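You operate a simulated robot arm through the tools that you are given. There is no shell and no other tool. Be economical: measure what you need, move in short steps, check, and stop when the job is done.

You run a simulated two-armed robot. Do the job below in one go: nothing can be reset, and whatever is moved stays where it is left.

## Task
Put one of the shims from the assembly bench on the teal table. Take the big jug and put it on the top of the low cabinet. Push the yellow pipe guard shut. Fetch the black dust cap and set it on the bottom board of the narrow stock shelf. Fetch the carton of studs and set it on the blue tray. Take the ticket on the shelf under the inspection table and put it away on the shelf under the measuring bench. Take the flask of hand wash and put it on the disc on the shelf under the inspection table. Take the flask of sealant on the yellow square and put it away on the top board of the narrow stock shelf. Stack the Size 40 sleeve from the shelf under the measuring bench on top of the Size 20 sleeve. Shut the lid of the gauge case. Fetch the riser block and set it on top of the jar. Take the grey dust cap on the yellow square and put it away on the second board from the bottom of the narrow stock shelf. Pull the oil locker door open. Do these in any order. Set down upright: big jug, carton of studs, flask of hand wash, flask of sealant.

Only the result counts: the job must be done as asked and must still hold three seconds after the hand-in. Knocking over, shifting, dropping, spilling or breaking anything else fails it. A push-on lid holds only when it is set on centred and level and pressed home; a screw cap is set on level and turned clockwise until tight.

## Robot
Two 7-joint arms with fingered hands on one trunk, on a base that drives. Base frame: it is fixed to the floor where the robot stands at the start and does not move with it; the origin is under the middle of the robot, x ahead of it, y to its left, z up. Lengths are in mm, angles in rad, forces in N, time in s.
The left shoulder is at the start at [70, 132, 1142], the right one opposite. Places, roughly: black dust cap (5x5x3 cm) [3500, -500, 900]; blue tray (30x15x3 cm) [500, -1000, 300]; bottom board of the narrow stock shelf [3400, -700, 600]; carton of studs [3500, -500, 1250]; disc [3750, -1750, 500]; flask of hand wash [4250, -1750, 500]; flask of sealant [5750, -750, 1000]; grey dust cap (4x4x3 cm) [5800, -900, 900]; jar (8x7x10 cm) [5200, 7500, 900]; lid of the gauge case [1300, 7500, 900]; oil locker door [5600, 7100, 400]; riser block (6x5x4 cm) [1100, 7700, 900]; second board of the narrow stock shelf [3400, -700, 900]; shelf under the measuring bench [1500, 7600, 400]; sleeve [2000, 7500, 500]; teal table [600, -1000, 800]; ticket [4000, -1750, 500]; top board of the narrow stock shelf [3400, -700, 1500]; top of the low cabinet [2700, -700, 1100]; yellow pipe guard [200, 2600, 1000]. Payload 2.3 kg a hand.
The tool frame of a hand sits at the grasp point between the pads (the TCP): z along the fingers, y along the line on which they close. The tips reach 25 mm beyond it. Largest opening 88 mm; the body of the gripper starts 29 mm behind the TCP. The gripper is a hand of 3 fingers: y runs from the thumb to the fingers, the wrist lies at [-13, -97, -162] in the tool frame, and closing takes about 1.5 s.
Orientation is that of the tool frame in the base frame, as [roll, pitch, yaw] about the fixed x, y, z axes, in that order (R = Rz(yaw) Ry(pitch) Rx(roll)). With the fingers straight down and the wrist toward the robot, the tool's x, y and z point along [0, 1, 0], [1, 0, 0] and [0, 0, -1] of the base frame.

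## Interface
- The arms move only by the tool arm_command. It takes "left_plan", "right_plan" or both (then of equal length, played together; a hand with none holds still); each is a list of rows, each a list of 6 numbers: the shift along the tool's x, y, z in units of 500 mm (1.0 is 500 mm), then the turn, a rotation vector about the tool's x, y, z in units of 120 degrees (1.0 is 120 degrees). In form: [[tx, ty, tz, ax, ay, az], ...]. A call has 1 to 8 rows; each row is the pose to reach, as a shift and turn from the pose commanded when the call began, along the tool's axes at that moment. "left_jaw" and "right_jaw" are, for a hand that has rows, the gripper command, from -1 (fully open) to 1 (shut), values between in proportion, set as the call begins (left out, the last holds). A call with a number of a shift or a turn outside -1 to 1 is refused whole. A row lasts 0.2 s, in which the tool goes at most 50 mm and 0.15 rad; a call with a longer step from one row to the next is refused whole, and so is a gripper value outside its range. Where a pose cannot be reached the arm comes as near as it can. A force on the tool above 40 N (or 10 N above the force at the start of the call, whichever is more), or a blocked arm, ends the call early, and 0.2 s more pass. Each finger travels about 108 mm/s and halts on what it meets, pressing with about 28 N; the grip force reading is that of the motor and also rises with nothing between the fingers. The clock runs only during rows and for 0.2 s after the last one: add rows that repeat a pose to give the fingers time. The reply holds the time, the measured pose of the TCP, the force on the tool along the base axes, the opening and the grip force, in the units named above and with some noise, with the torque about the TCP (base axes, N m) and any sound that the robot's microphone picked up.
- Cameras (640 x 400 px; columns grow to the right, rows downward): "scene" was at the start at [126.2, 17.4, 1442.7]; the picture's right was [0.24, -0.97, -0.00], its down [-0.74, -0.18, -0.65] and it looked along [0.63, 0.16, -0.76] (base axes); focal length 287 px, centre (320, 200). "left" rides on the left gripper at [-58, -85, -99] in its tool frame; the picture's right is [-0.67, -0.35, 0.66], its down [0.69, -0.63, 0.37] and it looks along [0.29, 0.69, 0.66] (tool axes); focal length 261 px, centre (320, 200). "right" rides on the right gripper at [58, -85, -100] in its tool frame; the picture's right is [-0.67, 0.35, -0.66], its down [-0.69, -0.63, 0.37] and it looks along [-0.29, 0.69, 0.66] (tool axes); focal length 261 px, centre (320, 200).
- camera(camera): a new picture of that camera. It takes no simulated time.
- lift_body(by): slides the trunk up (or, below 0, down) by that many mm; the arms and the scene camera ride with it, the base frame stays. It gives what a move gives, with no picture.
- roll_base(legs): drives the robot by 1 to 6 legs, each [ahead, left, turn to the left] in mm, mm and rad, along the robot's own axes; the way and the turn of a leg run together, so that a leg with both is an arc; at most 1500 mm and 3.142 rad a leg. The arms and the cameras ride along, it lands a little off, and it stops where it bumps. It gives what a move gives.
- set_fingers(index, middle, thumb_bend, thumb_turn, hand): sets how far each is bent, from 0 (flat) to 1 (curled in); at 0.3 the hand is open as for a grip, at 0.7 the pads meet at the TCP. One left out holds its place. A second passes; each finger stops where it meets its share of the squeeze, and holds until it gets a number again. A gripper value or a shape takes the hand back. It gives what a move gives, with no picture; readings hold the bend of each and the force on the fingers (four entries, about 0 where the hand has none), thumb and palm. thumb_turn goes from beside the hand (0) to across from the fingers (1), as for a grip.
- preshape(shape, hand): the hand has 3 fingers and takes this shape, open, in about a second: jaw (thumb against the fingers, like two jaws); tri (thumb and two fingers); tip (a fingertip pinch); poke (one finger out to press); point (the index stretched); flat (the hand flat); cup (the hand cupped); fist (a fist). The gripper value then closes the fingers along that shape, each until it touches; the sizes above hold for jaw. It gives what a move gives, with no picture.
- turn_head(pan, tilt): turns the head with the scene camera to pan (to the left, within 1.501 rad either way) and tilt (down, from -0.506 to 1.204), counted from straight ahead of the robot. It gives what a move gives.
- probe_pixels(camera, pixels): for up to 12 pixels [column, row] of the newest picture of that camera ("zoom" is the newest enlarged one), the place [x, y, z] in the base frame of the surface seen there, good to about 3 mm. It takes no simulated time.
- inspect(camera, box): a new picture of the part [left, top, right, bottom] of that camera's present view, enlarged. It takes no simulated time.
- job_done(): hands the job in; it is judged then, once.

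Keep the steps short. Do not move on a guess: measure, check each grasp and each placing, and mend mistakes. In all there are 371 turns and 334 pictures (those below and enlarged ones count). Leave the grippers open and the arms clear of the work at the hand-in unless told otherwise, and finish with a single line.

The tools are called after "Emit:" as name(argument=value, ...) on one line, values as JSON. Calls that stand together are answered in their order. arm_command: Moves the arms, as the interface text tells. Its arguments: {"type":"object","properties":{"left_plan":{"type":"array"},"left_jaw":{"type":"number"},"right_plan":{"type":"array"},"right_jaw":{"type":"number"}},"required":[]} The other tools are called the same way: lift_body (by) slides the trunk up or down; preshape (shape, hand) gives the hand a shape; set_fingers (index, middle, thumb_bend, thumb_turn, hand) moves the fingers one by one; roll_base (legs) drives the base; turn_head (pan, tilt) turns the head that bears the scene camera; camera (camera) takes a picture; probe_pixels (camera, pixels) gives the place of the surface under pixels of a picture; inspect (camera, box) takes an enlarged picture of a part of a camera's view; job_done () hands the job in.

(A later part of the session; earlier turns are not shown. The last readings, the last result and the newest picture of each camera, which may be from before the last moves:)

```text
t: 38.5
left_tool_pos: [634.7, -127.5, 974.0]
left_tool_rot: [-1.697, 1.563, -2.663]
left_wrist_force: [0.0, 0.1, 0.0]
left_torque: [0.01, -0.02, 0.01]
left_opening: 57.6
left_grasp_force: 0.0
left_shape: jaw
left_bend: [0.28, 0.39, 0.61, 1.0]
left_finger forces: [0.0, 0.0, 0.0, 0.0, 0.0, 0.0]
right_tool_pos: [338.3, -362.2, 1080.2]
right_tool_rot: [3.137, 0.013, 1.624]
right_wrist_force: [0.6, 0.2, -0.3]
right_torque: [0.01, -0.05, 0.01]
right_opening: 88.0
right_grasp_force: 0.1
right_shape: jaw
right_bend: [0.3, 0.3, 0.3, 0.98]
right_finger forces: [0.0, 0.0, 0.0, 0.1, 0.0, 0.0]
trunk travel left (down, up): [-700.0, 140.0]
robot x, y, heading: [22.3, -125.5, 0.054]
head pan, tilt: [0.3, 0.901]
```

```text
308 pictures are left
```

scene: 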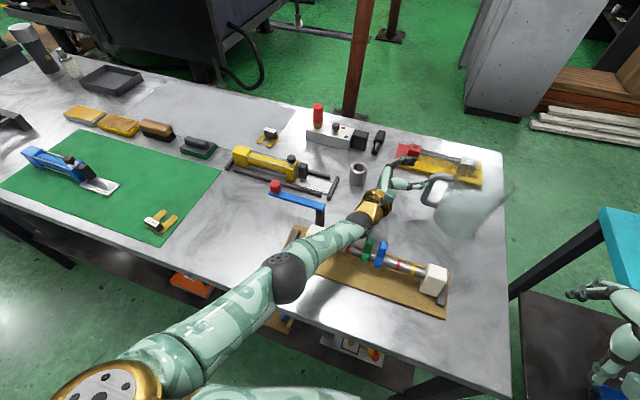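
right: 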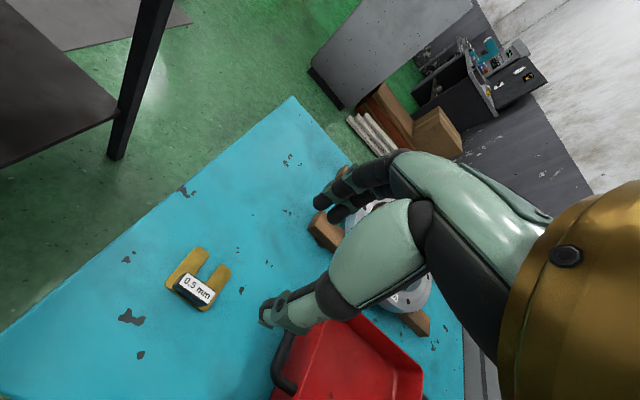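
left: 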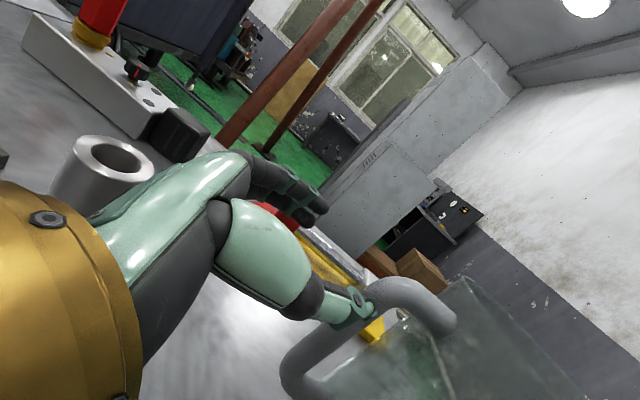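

Emit:
probe_pixels(camera="scene", pixels=[[290, 270], [318, 230], [345, 235], [296, 232], [370, 240], [230, 310], [300, 300], [320, 265], [435, 275], [445, 310], [200, 250]])

Emit:
inspect(camera="scene", box=[240, 180, 432, 300])

```text
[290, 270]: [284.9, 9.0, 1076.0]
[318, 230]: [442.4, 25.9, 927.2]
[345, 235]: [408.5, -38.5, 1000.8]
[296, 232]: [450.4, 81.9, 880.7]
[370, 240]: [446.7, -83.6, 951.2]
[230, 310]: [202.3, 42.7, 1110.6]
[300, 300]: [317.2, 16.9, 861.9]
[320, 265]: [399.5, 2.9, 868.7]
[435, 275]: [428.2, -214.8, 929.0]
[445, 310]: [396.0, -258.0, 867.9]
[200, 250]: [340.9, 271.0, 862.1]
```

```text
3.33 times, centred on (336, 240) of scene
```

zoom: 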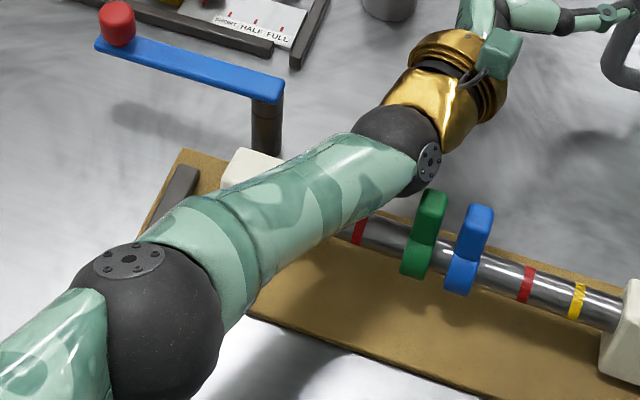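

The forearm lies close over the shaft fixture's collars (z 951), so approaching from this side is cramped. I'll retract the left arm up and back, then try from the far side of the bench, where the jug is nearer.

Emit:
arm_command(left_plan=[[-0.08, -0.03, -0.05, 0, 0, 0], [-0.16, -0.06, -0.06, 0, 0, 0], [-0.2, -0.14, -0.1, 0, 0, 0], [-0.24, -0.21, -0.15, 0, 0, 0], [-0.26, -0.28, -0.2, 0, 0, 0], [-0.28, -0.35, -0.24, 0, 0, 0]], left_jaw=-1)

Emit:
turn_head(pan=-0.1, tilt=0.7)

Emit:
camera(camera="scene")

```text
t: 39.9
left_tool_pos: [427.0, -139.6, 1113.4]
left_tool_rot: [-2.92, 1.556, 2.394]
left_wrist_force: [-0.6, 0.8, 0.0]
left_torque: [0.02, 0.04, 0.02]
left_opening: 88.1
left_grasp_force: 0.0
left_shape: jaw
left_bend: [0.3, 0.3, 0.3, 0.98]
left_finger forces: [0.0, 0.0, 0.1, 0.1, 0.1, 0.0]
right_tool_pos: [342.1, -374.7, 1077.9]
right_tool_rot: [-3.139, -0.001, 1.621]
right_wrist_force: [0.7, 0.5, -0.6]
right_torque: [-0.01, 0.03, 0.01]
right_opening: 87.8
right_grasp_force: 0.0
right_shape: jaw
right_bend: [0.3, 0.3, 0.3, 0.98]
right_finger forces: [0.0, 0.1, 0.1, 0.1, 0.0, 0.1]
trunk travel left (down, up): [-700.0, 140.0]
robot x, y, heading: [20.3, -124.0, 0.051]
head pan, tilt: [0.3, 0.901]
```

```text
t: 40.8
left_tool_pos: [427.2, -138.9, 1112.9]
left_tool_rot: [-2.926, 1.56, 2.387]
left_wrist_force: [0.6, 0.2, -1.3]
left_torque: [0.0, -0.01, -0.01]
left_opening: 87.9
left_grasp_force: 0.2
left_shape: jaw
left_bend: [0.3, 0.3, 0.3, 0.98]
left_finger forces: [0.0, 0.0, 0.1, 0.0, 0.0, 0.0]
right_tool_pos: [342.6, -373.9, 1076.5]
right_tool_rot: [3.141, 0.001, 1.622]
right_wrist_force: [-0.3, -1.0, -0.3]
right_torque: [0.01, 0.0, 0.02]
right_opening: 88.0
right_grasp_force: 0.0
right_shape: jaw
right_bend: [0.3, 0.3, 0.3, 0.98]
right_finger forces: [0.0, 0.0, 0.1, 0.0, 0.0, 0.0]
trunk travel left (down, up): [-700.0, 140.0]
robot x, y, heading: [21.3, -128.4, 0.05]
head pan, tilt: [-0.099, 0.7]
```

```text
306 pictures are left
```

scene: 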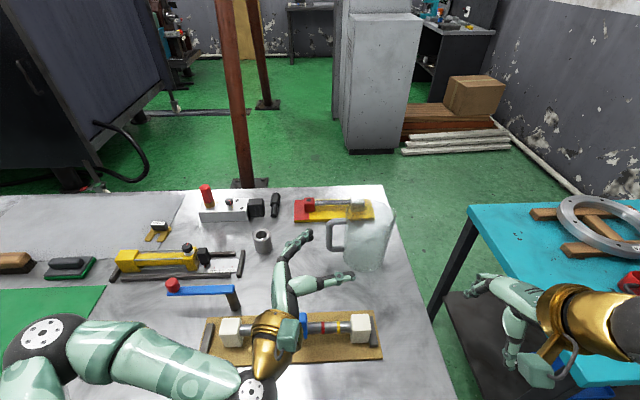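

Emit:
probe_pixels(camera="scene", pixels=[[245, 190], [262, 108], [386, 187], [380, 356], [430, 340], [375, 318], [348, 150], [400, 153], [500, 150], [405, 145], [230, 183], [375, 313]])

```text
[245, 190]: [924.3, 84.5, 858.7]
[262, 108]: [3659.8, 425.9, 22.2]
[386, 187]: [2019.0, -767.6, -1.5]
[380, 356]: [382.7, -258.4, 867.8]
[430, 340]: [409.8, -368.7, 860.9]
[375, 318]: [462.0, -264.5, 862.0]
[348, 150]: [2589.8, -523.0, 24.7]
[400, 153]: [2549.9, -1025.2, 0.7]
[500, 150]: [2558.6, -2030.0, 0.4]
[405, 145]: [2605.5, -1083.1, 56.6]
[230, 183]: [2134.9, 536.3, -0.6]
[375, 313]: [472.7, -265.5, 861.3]
```

The fixture board is unmoved (corner matches). I'll look left to find a route around the bench.

Emit:
turn_head(pan=0.9, tilt=0.5)

Emit:
camera(camera="scene")

Emit:
probe_pixels(camera="scene", pixels=[[100, 200], [200, 150], [300, 130], [400, 110], [500, 120], [20, 250], [150, 250], [350, 200], [450, 150], [250, 200]])

```text
t: 42.1
left_tool_pos: [428.3, -139.2, 1113.2]
left_tool_rot: [-2.823, 1.556, 2.491]
left_wrist_force: [0.2, -0.2, 0.0]
left_torque: [-0.04, -0.02, 0.0]
left_opening: 87.9
left_grasp_force: 0.0
left_shape: jaw
left_bend: [0.3, 0.3, 0.3, 0.98]
left_finger forces: [0.0, 0.0, 0.1, 0.1, 0.1, 0.0]
right_tool_pos: [342.3, -374.6, 1075.2]
right_tool_rot: [-3.141, 0.0, 1.622]
right_wrist_force: [-0.5, -0.1, -0.3]
right_torque: [-0.02, -0.01, -0.01]
right_opening: 87.7
right_grasp_force: 0.0
right_shape: jaw
right_bend: [0.3, 0.3, 0.3, 0.98]
right_finger forces: [0.0, 0.0, 0.0, 0.0, 0.0, 0.1]
trunk travel left (down, up): [-700.0, 140.0]
robot x, y, heading: [21.8, -128.0, 0.056]
head pan, tilt: [0.901, 0.499]
```

```text
305 pictures are left
```

scene: 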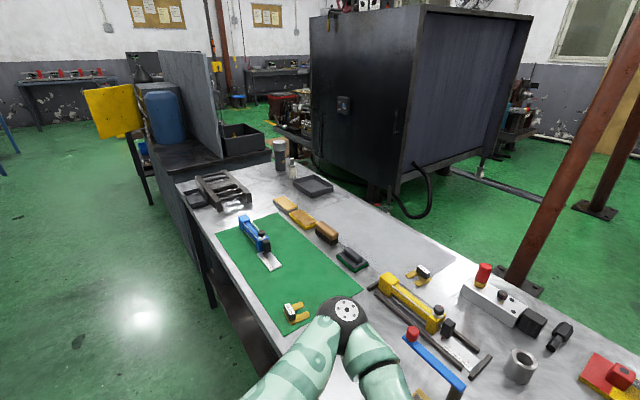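

```text
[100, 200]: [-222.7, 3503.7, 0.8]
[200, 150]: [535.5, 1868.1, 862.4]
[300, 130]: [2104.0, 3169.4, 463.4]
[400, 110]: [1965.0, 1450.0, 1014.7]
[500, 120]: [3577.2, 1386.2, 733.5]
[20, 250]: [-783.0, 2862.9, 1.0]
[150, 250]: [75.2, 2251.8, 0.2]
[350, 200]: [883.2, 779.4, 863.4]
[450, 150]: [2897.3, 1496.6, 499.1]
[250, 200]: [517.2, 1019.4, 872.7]
```

A pipe bench with the raised yellow guard stands beyond the bench end at left. I'll back away, slide left, and look at the guard.

Emit:
roll_base(legs=[[-520, 0, -0.055], [0, 1500, 0], [0, 900, 0]])

Emit:
turn_head(pan=0.2, tilt=0.5)

Emit:
camera(camera="scene")

```text
t: 56.6
left_tool_pos: [-61.5, 2237.8, 1112.1]
left_tool_rot: [-2.928, 1.556, 2.307]
left_wrist_force: [0.3, 0.8, -0.2]
left_torque: [-0.01, 0.0, 0.02]
left_opening: 87.9
left_grasp_force: 0.1
left_shape: jaw
left_bend: [0.3, 0.3, 0.3, 0.98]
left_finger forces: [0.1, 0.1, 0.0, 0.0, 0.0, 0.0]
right_tool_pos: [-163.8, 2011.2, 1077.2]
right_tool_rot: [-3.141, -0.002, 1.545]
right_wrist_force: [0.1, 0.1, 0.2]
right_torque: [0.0, -0.02, -0.01]
right_opening: 87.9
right_grasp_force: 0.1
right_shape: jaw
right_bend: [0.3, 0.3, 0.3, 0.98]
right_finger forces: [0.1, 0.1, 0.1, 0.0, 0.0, 0.1]
trunk travel left (down, up): [-700.0, 140.0]
robot x, y, heading: [-464.5, 2278.3, -0.027]
head pan, tilt: [0.901, 0.499]
```

```text
t: 57.6
left_tool_pos: [-60.4, 2238.7, 1112.7]
left_tool_rot: [-2.994, 1.558, 2.242]
left_wrist_force: [0.0, 0.9, -0.7]
left_torque: [0.04, 0.03, -0.01]
left_opening: 87.8
left_grasp_force: 0.1
left_shape: jaw
left_bend: [0.3, 0.3, 0.3, 0.98]
left_finger forces: [0.0, 0.1, 0.1, 0.0, 0.0, 0.1]
right_tool_pos: [-163.3, 2012.1, 1077.2]
right_tool_rot: [3.14, -0.001, 1.544]
right_wrist_force: [0.6, -1.1, 0.0]
right_torque: [-0.01, -0.03, 0.02]
right_opening: 88.2
right_grasp_force: 0.1
right_shape: jaw
right_bend: [0.3, 0.3, 0.3, 0.98]
right_finger forces: [0.0, 0.1, 0.1, 0.0, 0.0, 0.0]
trunk travel left (down, up): [-700.0, 140.0]
robot x, y, heading: [-460.0, 2282.4, -0.022]
head pan, tilt: [0.201, 0.499]
```

```text
304 pictures are left
```

scene: 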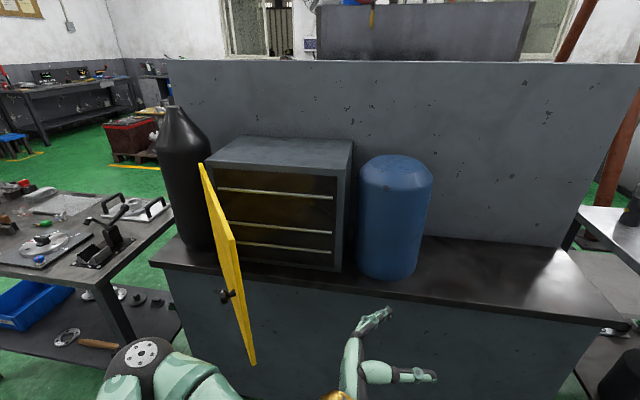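

The yellow guard is a door hinged at the box's left front, standing about 90° open. I'll probe it.

Emit:
probe_pixels(camera="scene", pixels=[[203, 168], [252, 358], [238, 262], [228, 293], [235, 255], [212, 175], [335, 180], [340, 268], [212, 210], [390, 200], [180, 260], [250, 170]])

```text
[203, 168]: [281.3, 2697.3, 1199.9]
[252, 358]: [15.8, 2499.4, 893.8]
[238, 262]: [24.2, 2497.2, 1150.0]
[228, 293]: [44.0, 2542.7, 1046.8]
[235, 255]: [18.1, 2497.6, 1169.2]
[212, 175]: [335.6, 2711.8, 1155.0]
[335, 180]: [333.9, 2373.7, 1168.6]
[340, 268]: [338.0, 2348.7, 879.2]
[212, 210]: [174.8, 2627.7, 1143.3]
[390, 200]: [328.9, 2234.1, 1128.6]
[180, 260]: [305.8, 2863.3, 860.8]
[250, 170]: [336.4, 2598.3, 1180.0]
```

The door runs from its hinge (335,2715) to its free edge (20,2497), about 55° open. I'll move left so the left hand is on its outer side, turn the hand to point ahead, and make a fist.

Emit:
roll_base(legs=[[0, 330, 0.022]])

Emit:
arm_command(left_plan=[[0, 0, 0, -0.07, 0, 0], [0, 0, 0, -0.14, 0, 0], [0, 0, 0, -0.21, 0, 0], [0, 0, 0, -0.28, 0, 0], [0, 0, 0, -0.35, 0, 0], [0, 0, 0, -0.42, 0, 0], [0, 0, 0, -0.49, 0, 0]])

Emit:
preshape(shape="fist", hand="left")

Emit:
camera(camera="scene")

```text
t: 59.9
left_tool_pos: [-54.3, 2576.7, 1113.4]
left_tool_rot: [-2.925, 1.557, 2.328]
left_wrist_force: [0.0, -0.6, -0.6]
left_torque: [0.02, 0.02, -0.01]
left_opening: 88.0
left_grasp_force: 0.0
left_shape: jaw
left_bend: [0.3, 0.3, 0.3, 0.98]
left_finger forces: [0.1, 0.1, 0.0, 0.0, 0.1, 0.0]
right_tool_pos: [-154.0, 2349.7, 1076.0]
right_tool_rot: [-3.141, -0.002, 1.559]
right_wrist_force: [-0.4, -0.5, -0.4]
right_torque: [-0.02, -0.01, -0.02]
right_opening: 88.0
right_grasp_force: 0.0
right_shape: jaw
right_bend: [0.3, 0.3, 0.3, 0.98]
right_finger forces: [0.0, 0.1, 0.0, 0.1, 0.0, 0.1]
trunk travel left (down, up): [-700.0, 140.0]
robot x, y, heading: [-456.2, 2614.5, -0.008]
head pan, tilt: [0.201, 0.499]
```

```text
t: 61.5
left_tool_pos: [-31.4, 2621.9, 1130.1]
left_tool_rot: [2.523, 1.558, 2.52]
left_wrist_force: [0.4, 1.0, -0.3]
left_torque: [-0.04, 0.02, -0.03]
left_opening: 87.9
left_grasp_force: 0.0
left_shape: jaw
left_bend: [0.3, 0.3, 0.3, 0.98]
left_finger forces: [0.0, 0.0, 0.1, 0.1, 0.0, 0.0]
left hand out of reach, approached as far as the arm can: row 6, 7
right_tool_pos: [-152.6, 2351.3, 1077.2]
right_tool_rot: [3.141, 0.001, 1.56]
right_wrist_force: [-0.3, -0.5, -0.5]
right_torque: [0.01, -0.02, 0.0]
right_opening: 87.9
right_grasp_force: 0.0
right_shape: jaw
right_bend: [0.3, 0.3, 0.3, 0.98]
right_finger forces: [0.0, 0.0, 0.0, 0.1, 0.1, 0.0]
trunk travel left (down, up): [-700.0, 140.0]
robot x, y, heading: [-457.5, 2611.4, -0.01]
head pan, tilt: [0.201, 0.499]
```

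```text
t: 62.4
left_tool_pos: [-31.3, 2621.3, 1129.0]
left_tool_rot: [2.504, 1.559, 2.498]
left_wrist_force: [0.3, -0.4, 0.0]
left_torque: [0.0, -0.01, 0.02]
left_opening: 0.1
left_grasp_force: 0.0
left_shape: fist
left_bend: [1.0, 1.0, 0.86, 0.85]
left_finger forces: [0.0, 0.0, 0.1, 0.1, 0.1, 0.1]
right_tool_pos: [-152.7, 2350.2, 1075.9]
right_tool_rot: [3.141, -0.001, 1.561]
right_wrist_force: [-1.1, -0.4, -0.2]
right_torque: [0.03, -0.01, 0.03]
right_opening: 87.7
right_grasp_force: 0.1
right_shape: jaw
right_bend: [0.3, 0.3, 0.3, 0.98]
right_finger forces: [0.0, 0.0, 0.0, 0.0, 0.0, 0.0]
trunk travel left (down, up): [-700.0, 140.0]
robot x, y, heading: [-456.9, 2615.5, -0.004]
head pan, tilt: [0.201, 0.499]
```

```text
303 pictures are left
```

scene: 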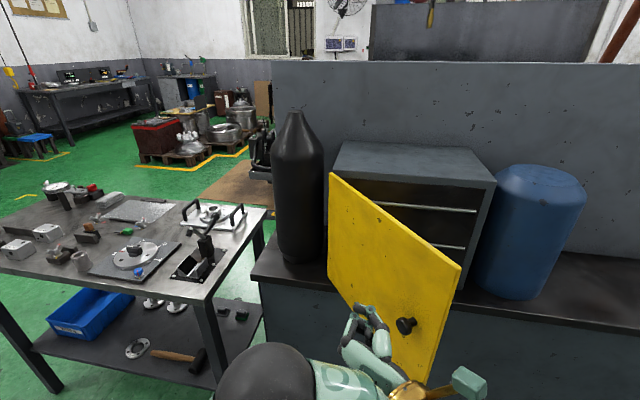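

The hand is in front of the door's outer face. I'll shift right 45 mm then drive ahead gently to push.

Emit:
probe_pixels(camera="scene", pixels=[[257, 278], [470, 350], [262, 250], [400, 325]])

Emit:
roll_base(legs=[[0, -45, 0], [230, 0, 0]])

Emit:
camera(camera="scene")

```text
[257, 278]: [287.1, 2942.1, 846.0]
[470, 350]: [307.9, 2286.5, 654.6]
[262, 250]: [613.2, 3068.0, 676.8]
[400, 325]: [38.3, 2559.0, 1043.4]
```

```text
t: 64.6
left_tool_pos: [196.2, 2571.7, 1130.4]
left_tool_rot: [2.298, 1.558, 2.288]
left_wrist_force: [0.0, 0.2, 0.1]
left_torque: [-0.04, 0.03, -0.01]
left_opening: 0.0
left_grasp_force: 0.0
left_shape: fist
left_bend: [1.0, 1.0, 0.86, 0.85]
left_finger forces: [0.1, 0.0, 0.0, 0.0, 0.0, 0.0]
right_tool_pos: [72.7, 2300.1, 1077.0]
right_tool_rot: [3.14, -0.001, 1.559]
right_wrist_force: [-0.6, -0.3, -0.6]
right_torque: [0.01, 0.02, -0.02]
right_opening: 87.8
right_grasp_force: 0.1
right_shape: jaw
right_bend: [0.3, 0.3, 0.3, 0.98]
right_finger forces: [0.0, 0.1, 0.0, 0.0, 0.0, 0.0]
trunk travel left (down, up): [-700.0, 140.0]
robot x, y, heading: [-226.7, 2565.6, -0.013]
head pan, tilt: [0.201, 0.499]
```

```text
302 pictures are left
```

scene: 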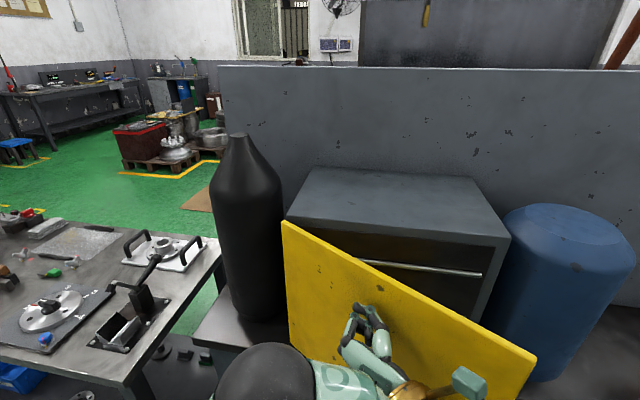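

The door is swinging in. I'll continue pushing.

Emit:
roll_base(legs=[[110, 0, 0]])

Emit:
camera(camera="scene")

```text
t: 65.8
left_tool_pos: [307.0, 2570.7, 1130.1]
left_tool_rot: [2.307, 1.559, 2.298]
left_wrist_force: [-1.5, 0.4, 0.5]
left_torque: [-0.01, -0.05, 0.05]
left_opening: 0.0
left_grasp_force: 0.0
left_shape: fist
left_bend: [1.0, 1.0, 0.87, 0.85]
left_finger forces: [0.0, 0.1, 0.0, 0.0, 2.3, 0.0]
right_tool_pos: [183.9, 2299.8, 1076.1]
right_tool_rot: [-3.141, -0.003, 1.557]
right_wrist_force: [0.0, 0.3, -0.4]
right_torque: [0.02, 0.02, -0.01]
right_opening: 87.9
right_grasp_force: 0.0
right_shape: jaw
right_bend: [0.3, 0.3, 0.3, 0.98]
right_finger forces: [0.0, 0.1, 0.0, 0.0, 0.1, 0.1]
trunk travel left (down, up): [-700.0, 140.0]
robot x, y, heading: [-117.5, 2563.4, -0.01]
head pan, tilt: [0.201, 0.499]
```

```text
301 pictures are left
```

scene: 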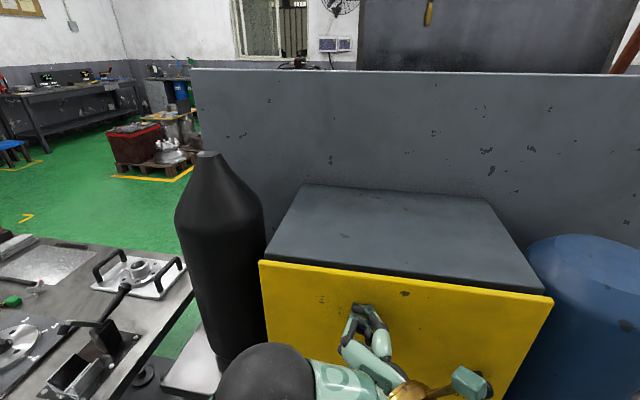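

Emit:
probe_pixels(camera="scene", pixels=[[275, 280], [530, 310], [450, 295], [520, 280]])

Emit:
roll_base(legs=[[30, 0, 0]])

Emit:
camera(camera="scene")

Emit:
probe_pixels(camera="scene", pixels=[[275, 300], [530, 325], [450, 310], [520, 300]])

```text
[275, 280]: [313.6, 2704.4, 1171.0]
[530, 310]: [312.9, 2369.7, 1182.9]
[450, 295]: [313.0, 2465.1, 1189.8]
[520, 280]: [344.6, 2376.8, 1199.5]
```

```text
t: 66.6
left_tool_pos: [310.1, 2568.3, 1132.2]
left_tool_rot: [2.445, 1.556, 2.434]
left_wrist_force: [-25.5, -1.9, -3.3]
left_torque: [-0.04, -0.43, 0.12]
left_opening: 81.0
left_grasp_force: 0.0
left_shape: fist
left_bend: [1.0, 1.0, 0.94, 0.84]
left_finger forces: [0.1, 0.0, 0.1, 0.0, 33.6, 0.0]
right_tool_pos: [188.6, 2298.1, 1079.3]
right_tool_rot: [3.132, -0.002, 1.556]
right_wrist_force: [-0.3, 0.6, 0.1]
right_torque: [0.01, 0.04, 0.0]
right_opening: 87.8
right_grasp_force: 0.1
right_shape: jaw
right_bend: [0.3, 0.3, 0.3, 0.98]
right_finger forces: [0.0, 0.0, 0.0, 0.0, 0.1, 0.0]
trunk travel left (down, up): [-700.0, 140.0]
robot x, y, heading: [-98.1, 2567.4, -0.009]
head pan, tilt: [0.201, 0.499]
stopped in leg 1: the force on the tool passed its limit (the readings are from after the stop); the commanded pose is now the measured one
```

```text
300 pictures are left
```

scene: 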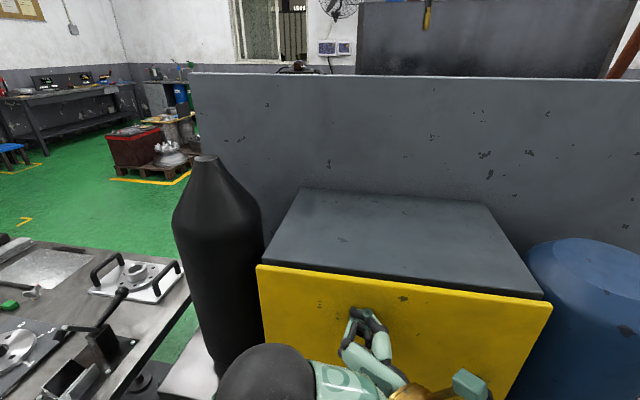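

```text
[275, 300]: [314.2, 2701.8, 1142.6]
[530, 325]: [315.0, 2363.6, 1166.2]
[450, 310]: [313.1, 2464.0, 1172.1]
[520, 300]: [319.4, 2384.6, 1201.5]
```

The guard is shut flush (x≈314 at both ends). I'll back away and look around to plan the route.

Emit:
roll_base(legs=[[-450, 0, 0]])

Emit:
turn_head(pan=0.9, tilt=0.3)

Emit:
camera(camera="scene")

Emit:
probe_pixels(camera="scene", pixels=[[320, 380], [450, 300], [500, 250], [400, 200], [450, 180], [250, 250], [150, 300], [520, 230], [300, 200], [100, 220], [560, 350], [380, 330]])

```text
t: 69.4
left_tool_pos: [-128.9, 2573.3, 1127.1]
left_tool_rot: [2.802, 1.549, 2.784]
left_wrist_force: [0.5, 0.8, 0.4]
left_torque: [0.01, -0.01, -0.02]
left_opening: 0.0
left_grasp_force: 0.0
left_shape: fist
left_bend: [1.0, 1.0, 0.86, 0.85]
left_finger forces: [0.0, 0.0, 0.0, 0.0, 0.0, 0.1]
right_tool_pos: [-252.5, 2304.5, 1075.6]
right_tool_rot: [-3.139, -0.002, 1.55]
right_wrist_force: [-0.1, -0.3, -0.2]
right_torque: [0.01, 0.02, 0.04]
right_opening: 87.7
right_grasp_force: 0.1
right_shape: jaw
right_bend: [0.3, 0.3, 0.3, 0.98]
right_finger forces: [0.0, 0.0, 0.0, 0.1, 0.0, 0.0]
trunk travel left (down, up): [-700.0, 140.0]
robot x, y, heading: [-551.3, 2576.2, -0.02]
head pan, tilt: [0.201, 0.499]
```

```text
t: 70.4
left_tool_pos: [-130.1, 2573.8, 1128.0]
left_tool_rot: [2.722, 1.549, 2.705]
left_wrist_force: [-0.3, -0.7, -0.3]
left_torque: [0.04, 0.02, -0.03]
left_opening: 0.0
left_grasp_force: 0.0
left_shape: fist
left_bend: [1.0, 1.0, 0.86, 0.85]
left_finger forces: [0.0, 0.0, 0.0, 0.1, 0.0, 0.0]
right_tool_pos: [-255.3, 2304.3, 1076.0]
right_tool_rot: [-3.141, -0.002, 1.549]
right_wrist_force: [-0.6, 0.0, 0.3]
right_torque: [-0.01, -0.01, -0.02]
right_opening: 87.7
right_grasp_force: 0.1
right_shape: jaw
right_bend: [0.3, 0.3, 0.3, 0.98]
right_finger forces: [0.1, 0.0, 0.1, 0.0, 0.0, 0.0]
trunk travel left (down, up): [-700.0, 140.0]
robot x, y, heading: [-555.8, 2576.0, -0.023]
head pan, tilt: [0.901, 0.3]
```

```text
299 pictures are left
```

scene: 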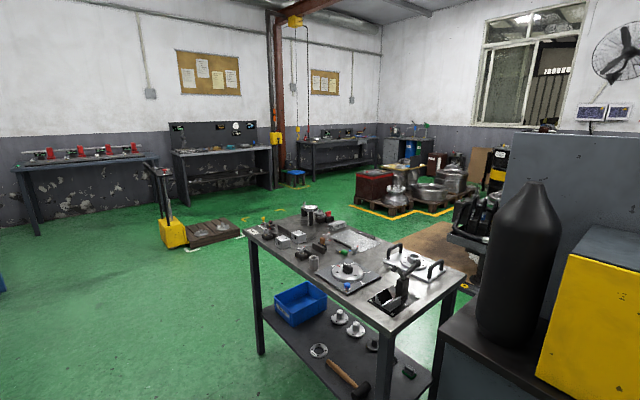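

```text
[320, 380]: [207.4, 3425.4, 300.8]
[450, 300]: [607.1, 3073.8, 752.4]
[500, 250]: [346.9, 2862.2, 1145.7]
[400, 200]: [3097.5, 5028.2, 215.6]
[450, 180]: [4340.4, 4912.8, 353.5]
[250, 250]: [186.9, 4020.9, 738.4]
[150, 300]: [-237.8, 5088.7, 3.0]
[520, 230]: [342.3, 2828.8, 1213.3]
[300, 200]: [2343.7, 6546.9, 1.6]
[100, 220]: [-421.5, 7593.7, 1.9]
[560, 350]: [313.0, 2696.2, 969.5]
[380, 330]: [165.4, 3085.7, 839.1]
```

Before driving I'll probe obstacles on the floor on the way to the left-wall benches.

Emit:
probe_pixels(camera="scene", pixels=[[172, 246], [188, 235], [240, 232], [195, 246], [38, 233], [160, 190], [190, 210], [275, 188], [295, 185], [355, 207], [440, 214], [380, 160]])

Emit:
inspect(camera="scene", box=[0, 100, 480, 260])

```text
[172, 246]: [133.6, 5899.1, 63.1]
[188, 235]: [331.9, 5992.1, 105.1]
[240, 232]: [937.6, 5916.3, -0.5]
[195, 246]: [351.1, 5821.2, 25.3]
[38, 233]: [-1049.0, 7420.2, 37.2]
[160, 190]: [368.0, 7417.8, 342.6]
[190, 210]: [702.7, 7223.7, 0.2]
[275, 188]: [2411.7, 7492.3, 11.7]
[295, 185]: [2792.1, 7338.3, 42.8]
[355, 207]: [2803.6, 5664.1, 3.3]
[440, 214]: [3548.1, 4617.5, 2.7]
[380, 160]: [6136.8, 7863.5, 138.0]
```

```text
1.33 times, centred on (240, 180) of scene
```

zoom: 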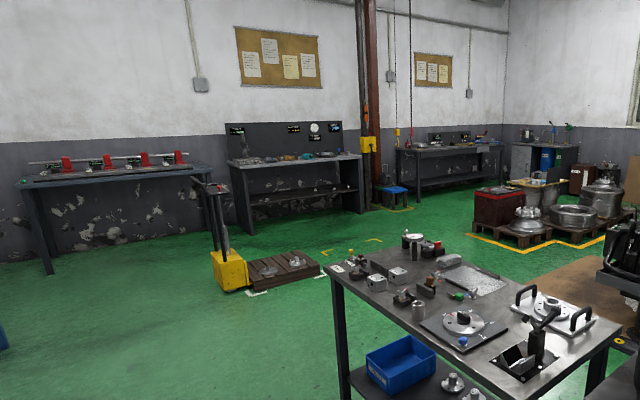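

I'll drive via (-550,4900) and (1550,4900), then up toward the measuring bench.

Emit:
roll_base(legs=[[0, 0, 1.593], [1500, 0, 0], [850, 0, 0], [0, -1500, 0], [0, -600, 0], [1450, 0, 0]])

Emit:
turn_head(pan=0.0, tilt=0.55)

Emit:
camera(camera="scene")

```text
t: 102.5
left_tool_pos: [1552.5, 6743.1, 1127.3]
left_tool_rot: [2.604, 1.55, -2.099]
left_wrist_force: [0.6, -0.1, 1.1]
left_torque: [0.01, 0.0, 0.01]
left_opening: 0.1
left_grasp_force: 0.0
left_shape: fist
left_bend: [1.0, 1.0, 0.86, 0.85]
left_finger forces: [0.0, 0.0, 0.1, 0.1, 0.1, 0.1]
right_tool_pos: [1823.7, 6626.9, 1078.3]
right_tool_rot: [3.14, -0.002, -3.136]
right_wrist_force: [-0.7, -0.7, 0.3]
right_torque: [0.03, -0.03, -0.01]
right_opening: 87.6
right_grasp_force: 0.2
right_shape: jaw
right_bend: [0.3, 0.3, 0.3, 0.98]
right_finger forces: [0.0, 0.0, 0.0, 0.1, 0.0, 0.0]
trunk travel left (down, up): [-700.0, 140.0]
robot x, y, heading: [1562.5, 6320.3, 1.579]
head pan, tilt: [0.901, 0.3]
```

```text
t: 103.7
left_tool_pos: [1551.3, 6744.7, 1128.5]
left_tool_rot: [2.723, 1.547, -1.98]
left_wrist_force: [0.0, -0.1, 0.4]
left_torque: [0.02, -0.04, -0.01]
left_opening: 0.0
left_grasp_force: 0.0
left_shape: fist
left_bend: [1.0, 1.0, 0.86, 0.85]
left_finger forces: [0.0, 0.0, 0.0, 0.1, 0.0, 0.0]
right_tool_pos: [1823.6, 6626.6, 1076.7]
right_tool_rot: [3.141, -0.003, -3.137]
right_wrist_force: [-0.5, 0.1, 0.0]
right_torque: [-0.02, -0.01, -0.05]
right_opening: 88.0
right_grasp_force: 0.2
right_shape: jaw
right_bend: [0.3, 0.3, 0.3, 0.98]
right_finger forces: [0.1, 0.0, 0.0, 0.0, 0.0, 0.0]
trunk travel left (down, up): [-700.0, 140.0]
robot x, y, heading: [1564.8, 6322.9, 1.578]
head pan, tilt: [0.0, 0.55]
```

```text
297 pictures are left
```

scene: 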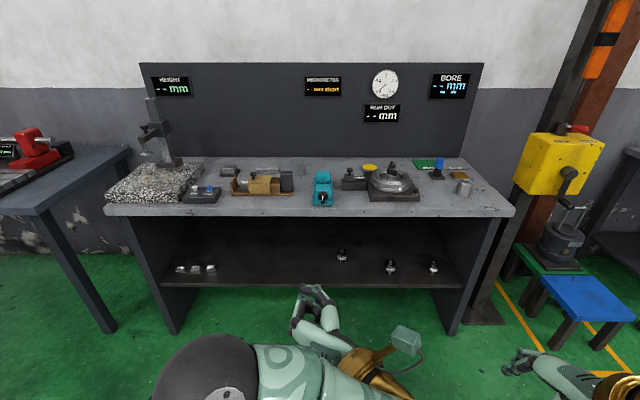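

Emit:
inspect(camera="scene", box=[100, 100, 520, 300])

Emit:
probe_pixels(camera="scene", pixels=[[342, 257], [390, 267], [434, 267], [181, 270], [205, 190], [228, 170], [256, 182], [322, 185], [300, 270], [300, 288], [460, 185], [290, 215]])

```text
1.52 times, centred on (310, 200) of scene
```

zoom: 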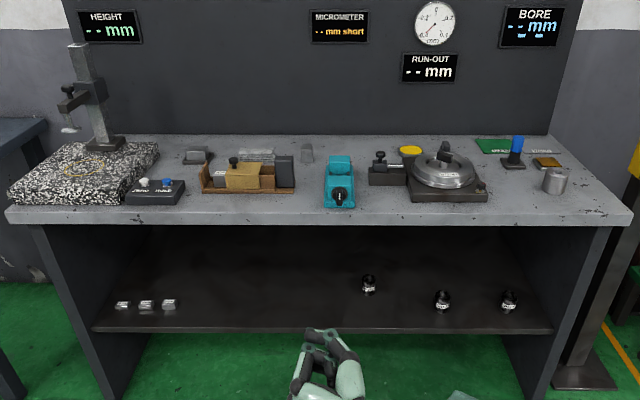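

```text
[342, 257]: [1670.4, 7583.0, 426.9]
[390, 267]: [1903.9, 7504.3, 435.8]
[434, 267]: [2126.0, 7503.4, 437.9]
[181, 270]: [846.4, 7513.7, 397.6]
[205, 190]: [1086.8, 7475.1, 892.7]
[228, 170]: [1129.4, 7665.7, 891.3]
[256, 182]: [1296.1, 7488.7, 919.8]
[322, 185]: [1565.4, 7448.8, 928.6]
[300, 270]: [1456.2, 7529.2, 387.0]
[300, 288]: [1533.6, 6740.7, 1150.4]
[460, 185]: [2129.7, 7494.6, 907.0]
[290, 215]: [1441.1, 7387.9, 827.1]
```

The gauge case is probably the wooden box near (1296,7489). I'll move closer and inspect.

Emit:
roll_base(legs=[[500, 270, 0]])

Emit:
preshape(shape="jaw", hand="left")

Emit:
turn_head(pan=0.0, tilt=0.75)

Emit:
camera(camera="scene")

```text
t: 107.0
left_tool_pos: [1284.9, 7246.3, 1128.5]
left_tool_rot: [2.608, 1.549, -2.1]
left_wrist_force: [-0.1, -1.4, 0.3]
left_torque: [-0.03, 0.03, 0.02]
left_opening: 0.0
left_grasp_force: 0.2
left_shape: fist
left_bend: [1.0, 1.0, 0.86, 0.85]
left_finger forces: [0.0, 0.0, 0.1, 0.0, 0.0, 0.0]
right_tool_pos: [1556.3, 7130.3, 1077.2]
right_tool_rot: [3.142, -0.003, -3.14]
right_wrist_force: [0.0, 0.4, -0.8]
right_torque: [-0.01, -0.01, 0.02]
right_opening: 87.8
right_grasp_force: 0.0
right_shape: jaw
right_bend: [0.3, 0.3, 0.3, 0.98]
right_finger forces: [0.0, 0.0, 0.1, 0.1, 0.0, 0.0]
trunk travel left (down, up): [-700.0, 140.0]
robot x, y, heading: [1290.3, 6823.5, 1.573]
head pan, tilt: [0.0, 0.55]
```

```text
t: 107.8
left_tool_pos: [1285.7, 7247.6, 1127.4]
left_tool_rot: [2.762, 1.548, -1.945]
left_wrist_force: [0.2, -0.9, 0.3]
left_torque: [-0.01, 0.01, 0.01]
left_opening: 87.7
left_grasp_force: 0.1
left_shape: jaw
left_bend: [0.3, 0.3, 0.3, 0.97]
left_finger forces: [0.0, 0.0, 0.1, 0.0, 0.0, 0.0]
right_tool_pos: [1557.2, 7130.5, 1076.4]
right_tool_rot: [-3.141, -0.002, -3.139]
right_wrist_force: [-0.7, -0.4, 1.3]
right_torque: [0.02, 0.02, 0.0]
right_opening: 87.9
right_grasp_force: 0.0
right_shape: jaw
right_bend: [0.3, 0.3, 0.3, 0.98]
right_finger forces: [0.0, 0.0, 0.1, 0.0, 0.0, 0.0]
trunk travel left (down, up): [-700.0, 140.0]
robot x, y, heading: [1295.4, 6822.2, 1.572]
head pan, tilt: [0.0, 0.55]
```

```text
t: 108.6
left_tool_pos: [1285.1, 7248.2, 1128.4]
left_tool_rot: [2.855, 1.549, -1.851]
left_wrist_force: [0.1, -0.3, 0.1]
left_torque: [0.02, -0.01, 0.01]
left_opening: 87.6
left_grasp_force: 0.1
left_shape: jaw
left_bend: [0.3, 0.3, 0.3, 0.97]
left_finger forces: [0.1, 0.0, 0.0, 0.0, 0.0, 0.0]
right_tool_pos: [1556.9, 7129.8, 1076.3]
right_tool_rot: [3.142, -0.002, -3.141]
right_wrist_force: [-0.6, 0.5, -1.4]
right_torque: [-0.01, -0.01, 0.01]
right_opening: 87.9
right_grasp_force: 0.1
right_shape: jaw
right_bend: [0.3, 0.3, 0.3, 0.98]
right_finger forces: [0.1, 0.1, 0.0, 0.0, 0.0, 0.1]
trunk travel left (down, up): [-700.0, 140.0]
robot x, y, heading: [1289.6, 6823.5, 1.573]
head pan, tilt: [0.0, 0.75]
```

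```text
295 pictures are left
```

scene: 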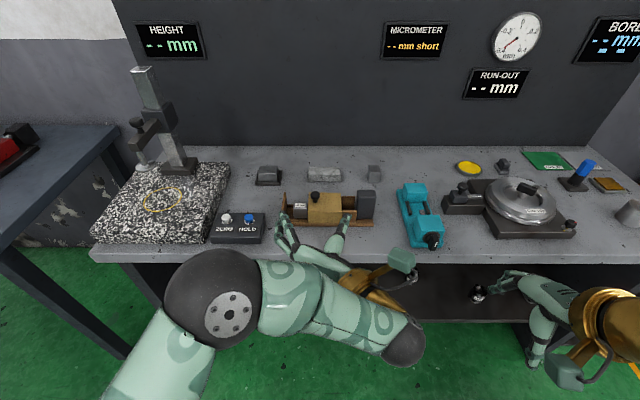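

The left arm blocks the view. I'll return the left hand to tool-down and move it left and up.

Emit:
arm_command(left_plan=[[-0.03, 0.03, -0.03, 0.041, 0.041, 0.041], [-0.06, 0.06, -0.06, 0.082, 0.082, 0.082], [-0.09, 0.09, -0.09, 0.123, 0.123, 0.123], [-0.12, 0.12, -0.12, 0.164, 0.164, 0.164], [-0.15, 0.15, -0.15, 0.205, 0.205, 0.205], [-0.16, 0.18, -0.18, 0.246, 0.246, 0.246], [-0.16, 0.2, -0.2, 0.287, 0.287, 0.287]], left_jaw=-1)

Emit:
arm_command(left_plan=[[0, 0, 0, 0.041, 0.041, 0.041], [0, 0, 0, 0.082, 0.082, 0.082], [0, 0, 0, 0.123, 0.123, 0.123], [0, 0, 0, 0.164, 0.164, 0.164], [0, 0, 0, 0.205, 0.205, 0.205], [0, 0, 0, 0.246, 0.246, 0.246], [0, 0, 0, 0.29, 0.29, 0.29], [0, 0, 0, 0.29, 0.29, 0.29]], left_jaw=-1)

Emit:
camera(camera="scene")

```text
t: 110.2
left_tool_pos: [1186.0, 7147.8, 1210.7]
left_tool_rot: [2.696, 0.718, -2.657]
left_wrist_force: [-0.2, -0.2, 0.0]
left_torque: [-0.03, -0.02, 0.01]
left_opening: 87.7
left_grasp_force: 0.0
left_shape: jaw
left_bend: [0.3, 0.3, 0.3, 0.97]
left_finger forces: [0.1, 0.1, 0.1, 0.2, 0.0, 0.0]
right_tool_pos: [1555.9, 7129.9, 1076.6]
right_tool_rot: [-3.141, 0.0, -3.14]
right_wrist_force: [0.7, 0.6, 0.5]
right_torque: [0.0, -0.02, 0.03]
right_opening: 87.7
right_grasp_force: 0.2
right_shape: jaw
right_bend: [0.3, 0.3, 0.3, 0.98]
right_finger forces: [0.0, 0.1, 0.0, 0.0, 0.1, 0.0]
trunk travel left (down, up): [-700.0, 140.0]
robot x, y, heading: [1294.3, 6821.2, 1.572]
head pan, tilt: [0.0, 0.75]
```

```text
refused: row 7 steps farther than a row can; nothing moved
```

```text
294 pictures are left
```

scene: 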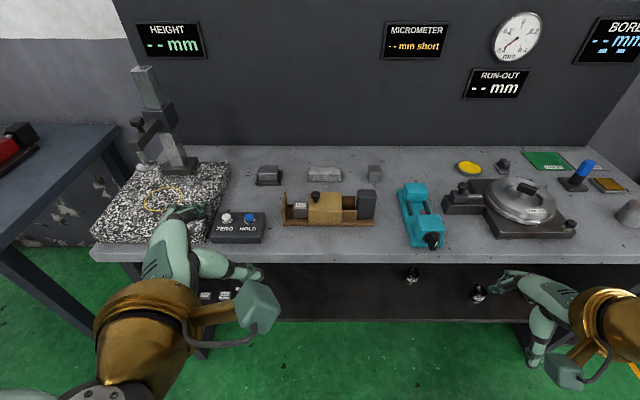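

Emit:
arm_command(left_plan=[[0, 0, 0, 0.041, 0.041, 0.041], [0, 0, 0, 0.082, 0.082, 0.082], [0, 0, 0, 0.123, 0.123, 0.123], [0, 0, 0, 0.164, 0.164, 0.164], [0, 0, 0, 0.205, 0.205, 0.205], [0, 0, 0, 0.246, 0.246, 0.246], [0, 0, 0, 0.287, 0.287, 0.287], [0, 0, 0, 0.29, 0.29, 0.29]], left_jaw=-1)

Emit:
inspect(camera="scene", box=[230, 140, 470, 290])

Emit:
inspect(camera="scene", box=[420, 130, 640, 268])

```text
t: 112.0
left_tool_pos: [1187.1, 7147.6, 1210.8]
left_tool_rot: [-3.121, -0.009, -3.136]
left_wrist_force: [-0.7, -0.2, -0.2]
left_torque: [-0.03, 0.0, -0.02]
left_opening: 87.4
left_grasp_force: 0.0
left_shape: jaw
left_bend: [0.3, 0.3, 0.3, 0.97]
left_finger forces: [0.0, 0.0, 0.0, 0.0, 0.0, 0.0]
right_tool_pos: [1556.1, 7129.8, 1076.7]
right_tool_rot: [-3.141, -0.001, -3.14]
right_wrist_force: [1.1, 0.6, 0.8]
right_torque: [0.0, -0.01, 0.03]
right_opening: 87.8
right_grasp_force: 0.0
right_shape: jaw
right_bend: [0.3, 0.3, 0.3, 0.98]
right_finger forces: [0.0, 0.0, 0.0, 0.1, 0.1, 0.1]
trunk travel left (down, up): [-700.0, 140.0]
robot x, y, heading: [1291.1, 6822.8, 1.58]
head pan, tilt: [0.0, 0.75]
```

```text
2.67 times, centred on (350, 215) of scene
```

zoom: 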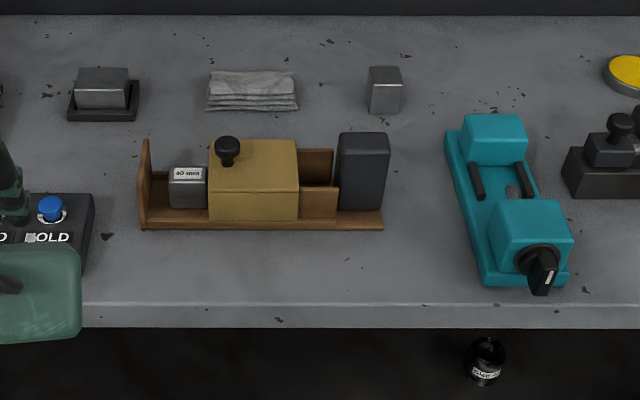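

```text
2.90 times, centred on (530, 199) of scene
```

zoom: 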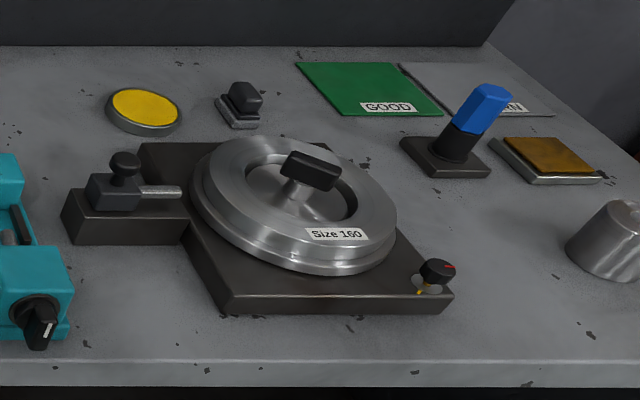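

I'll zoom on the wooden case to understand its lid.

Emit:
inspect(camera="scene", box=[275, 180, 385, 235])

Emit:
probe_pixels(camera="zoom", pixels=[[60, 60], [150, 130], [230, 85], [270, 120], [370, 120], [300, 200], [430, 120], [430, 180], [520, 80], [520, 170], [110, 160], [480, 250]])

```text
5.82 times, centred on (330, 208) of scene
```

zoom: 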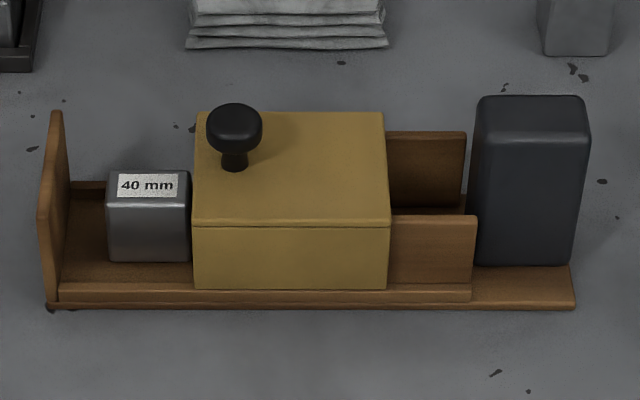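

```text
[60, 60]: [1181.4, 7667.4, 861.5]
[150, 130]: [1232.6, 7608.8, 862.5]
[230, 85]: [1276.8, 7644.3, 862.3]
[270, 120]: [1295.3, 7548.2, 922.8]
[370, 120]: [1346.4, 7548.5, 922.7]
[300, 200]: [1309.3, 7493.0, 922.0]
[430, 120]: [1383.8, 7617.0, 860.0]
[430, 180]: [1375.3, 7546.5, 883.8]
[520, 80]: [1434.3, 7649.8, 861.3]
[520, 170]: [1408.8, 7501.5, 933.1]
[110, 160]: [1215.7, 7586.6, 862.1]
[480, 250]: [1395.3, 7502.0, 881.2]
```

Emit:
roll_base(legs=[[0, 380, 0]])

Emit:
turn_head(pan=-0.5, tilt=0.75)

Emit:
inspect(camera="scene", box=[200, 110, 440, 260])

```text
t: 114.4
left_tool_pos: [811.5, 7145.5, 1211.4]
left_tool_rot: [-3.121, -0.008, -3.129]
left_wrist_force: [-0.9, 0.0, -0.4]
left_torque: [-0.03, 0.0, 0.06]
left_opening: 87.7
left_grasp_force: 0.0
left_shape: jaw
left_bend: [0.3, 0.3, 0.3, 0.97]
left_finger forces: [0.0, 0.0, 0.1, 0.0, 0.1, 0.1]
right_tool_pos: [1180.0, 7129.0, 1077.0]
right_tool_rot: [3.141, -0.001, -3.133]
right_wrist_force: [0.1, 0.4, 0.0]
right_torque: [0.01, 0.01, -0.03]
right_opening: 88.0
right_grasp_force: 0.0
right_shape: jaw
right_bend: [0.3, 0.3, 0.3, 0.98]
right_finger forces: [0.0, 0.0, 0.1, 0.0, 0.1, 0.1]
trunk travel left (down, up): [-700.0, 140.0]
robot x, y, heading: [919.7, 6824.9, 1.581]
head pan, tilt: [0.0, 0.75]
```

```text
t: 115.3
left_tool_pos: [808.9, 7145.9, 1211.4]
left_tool_rot: [-3.122, -0.008, -3.13]
left_wrist_force: [0.7, 0.1, -0.2]
left_torque: [0.02, 0.01, 0.02]
left_opening: 87.7
left_grasp_force: 0.0
left_shape: jaw
left_bend: [0.3, 0.3, 0.3, 0.97]
left_finger forces: [0.0, 0.0, 0.0, 0.1, 0.0, 0.1]
right_tool_pos: [1178.8, 7129.9, 1075.5]
right_tool_rot: [3.14, -0.001, -3.134]
right_wrist_force: [-0.6, -0.3, 0.2]
right_torque: [0.03, -0.01, -0.03]
right_opening: 87.7
right_grasp_force: 0.0
right_shape: jaw
right_bend: [0.3, 0.3, 0.3, 0.98]
right_finger forces: [0.0, 0.0, 0.1, 0.0, 0.0, 0.1]
trunk travel left (down, up): [-700.0, 140.0]
robot x, y, heading: [917.0, 6823.5, 1.576]
head pan, tilt: [-0.499, 0.75]
```

```text
2.67 times, centred on (320, 185) of scene
```

zoom: 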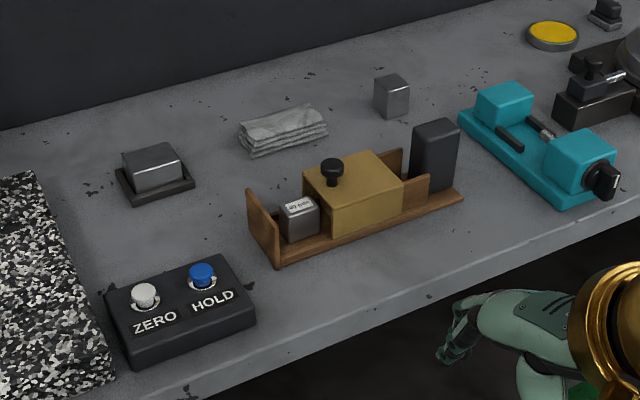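

Emit:
inspect(camera="scene", box=[285, 150, 385, 212])

Emit:
probe_pixels(camera="zoom", pixels=[[165, 150], [110, 200], [60, 170], [210, 170], [200, 110], [140, 170], [250, 100], [225, 200], [210, 120], [175, 200], [90, 250], [150, 130]])

```text
6.40 times, centred on (335, 181) of scene
```

zoom: 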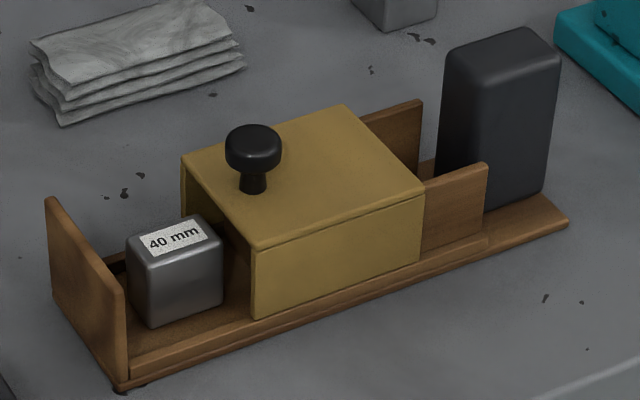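

```text
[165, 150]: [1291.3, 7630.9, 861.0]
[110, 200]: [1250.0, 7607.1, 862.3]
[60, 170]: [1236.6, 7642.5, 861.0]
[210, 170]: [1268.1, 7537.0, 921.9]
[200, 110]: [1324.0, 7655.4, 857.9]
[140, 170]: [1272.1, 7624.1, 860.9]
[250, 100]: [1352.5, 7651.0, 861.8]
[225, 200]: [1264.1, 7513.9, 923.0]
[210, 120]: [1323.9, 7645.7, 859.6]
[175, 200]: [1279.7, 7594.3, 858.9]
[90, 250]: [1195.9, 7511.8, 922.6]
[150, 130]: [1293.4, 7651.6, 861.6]
```

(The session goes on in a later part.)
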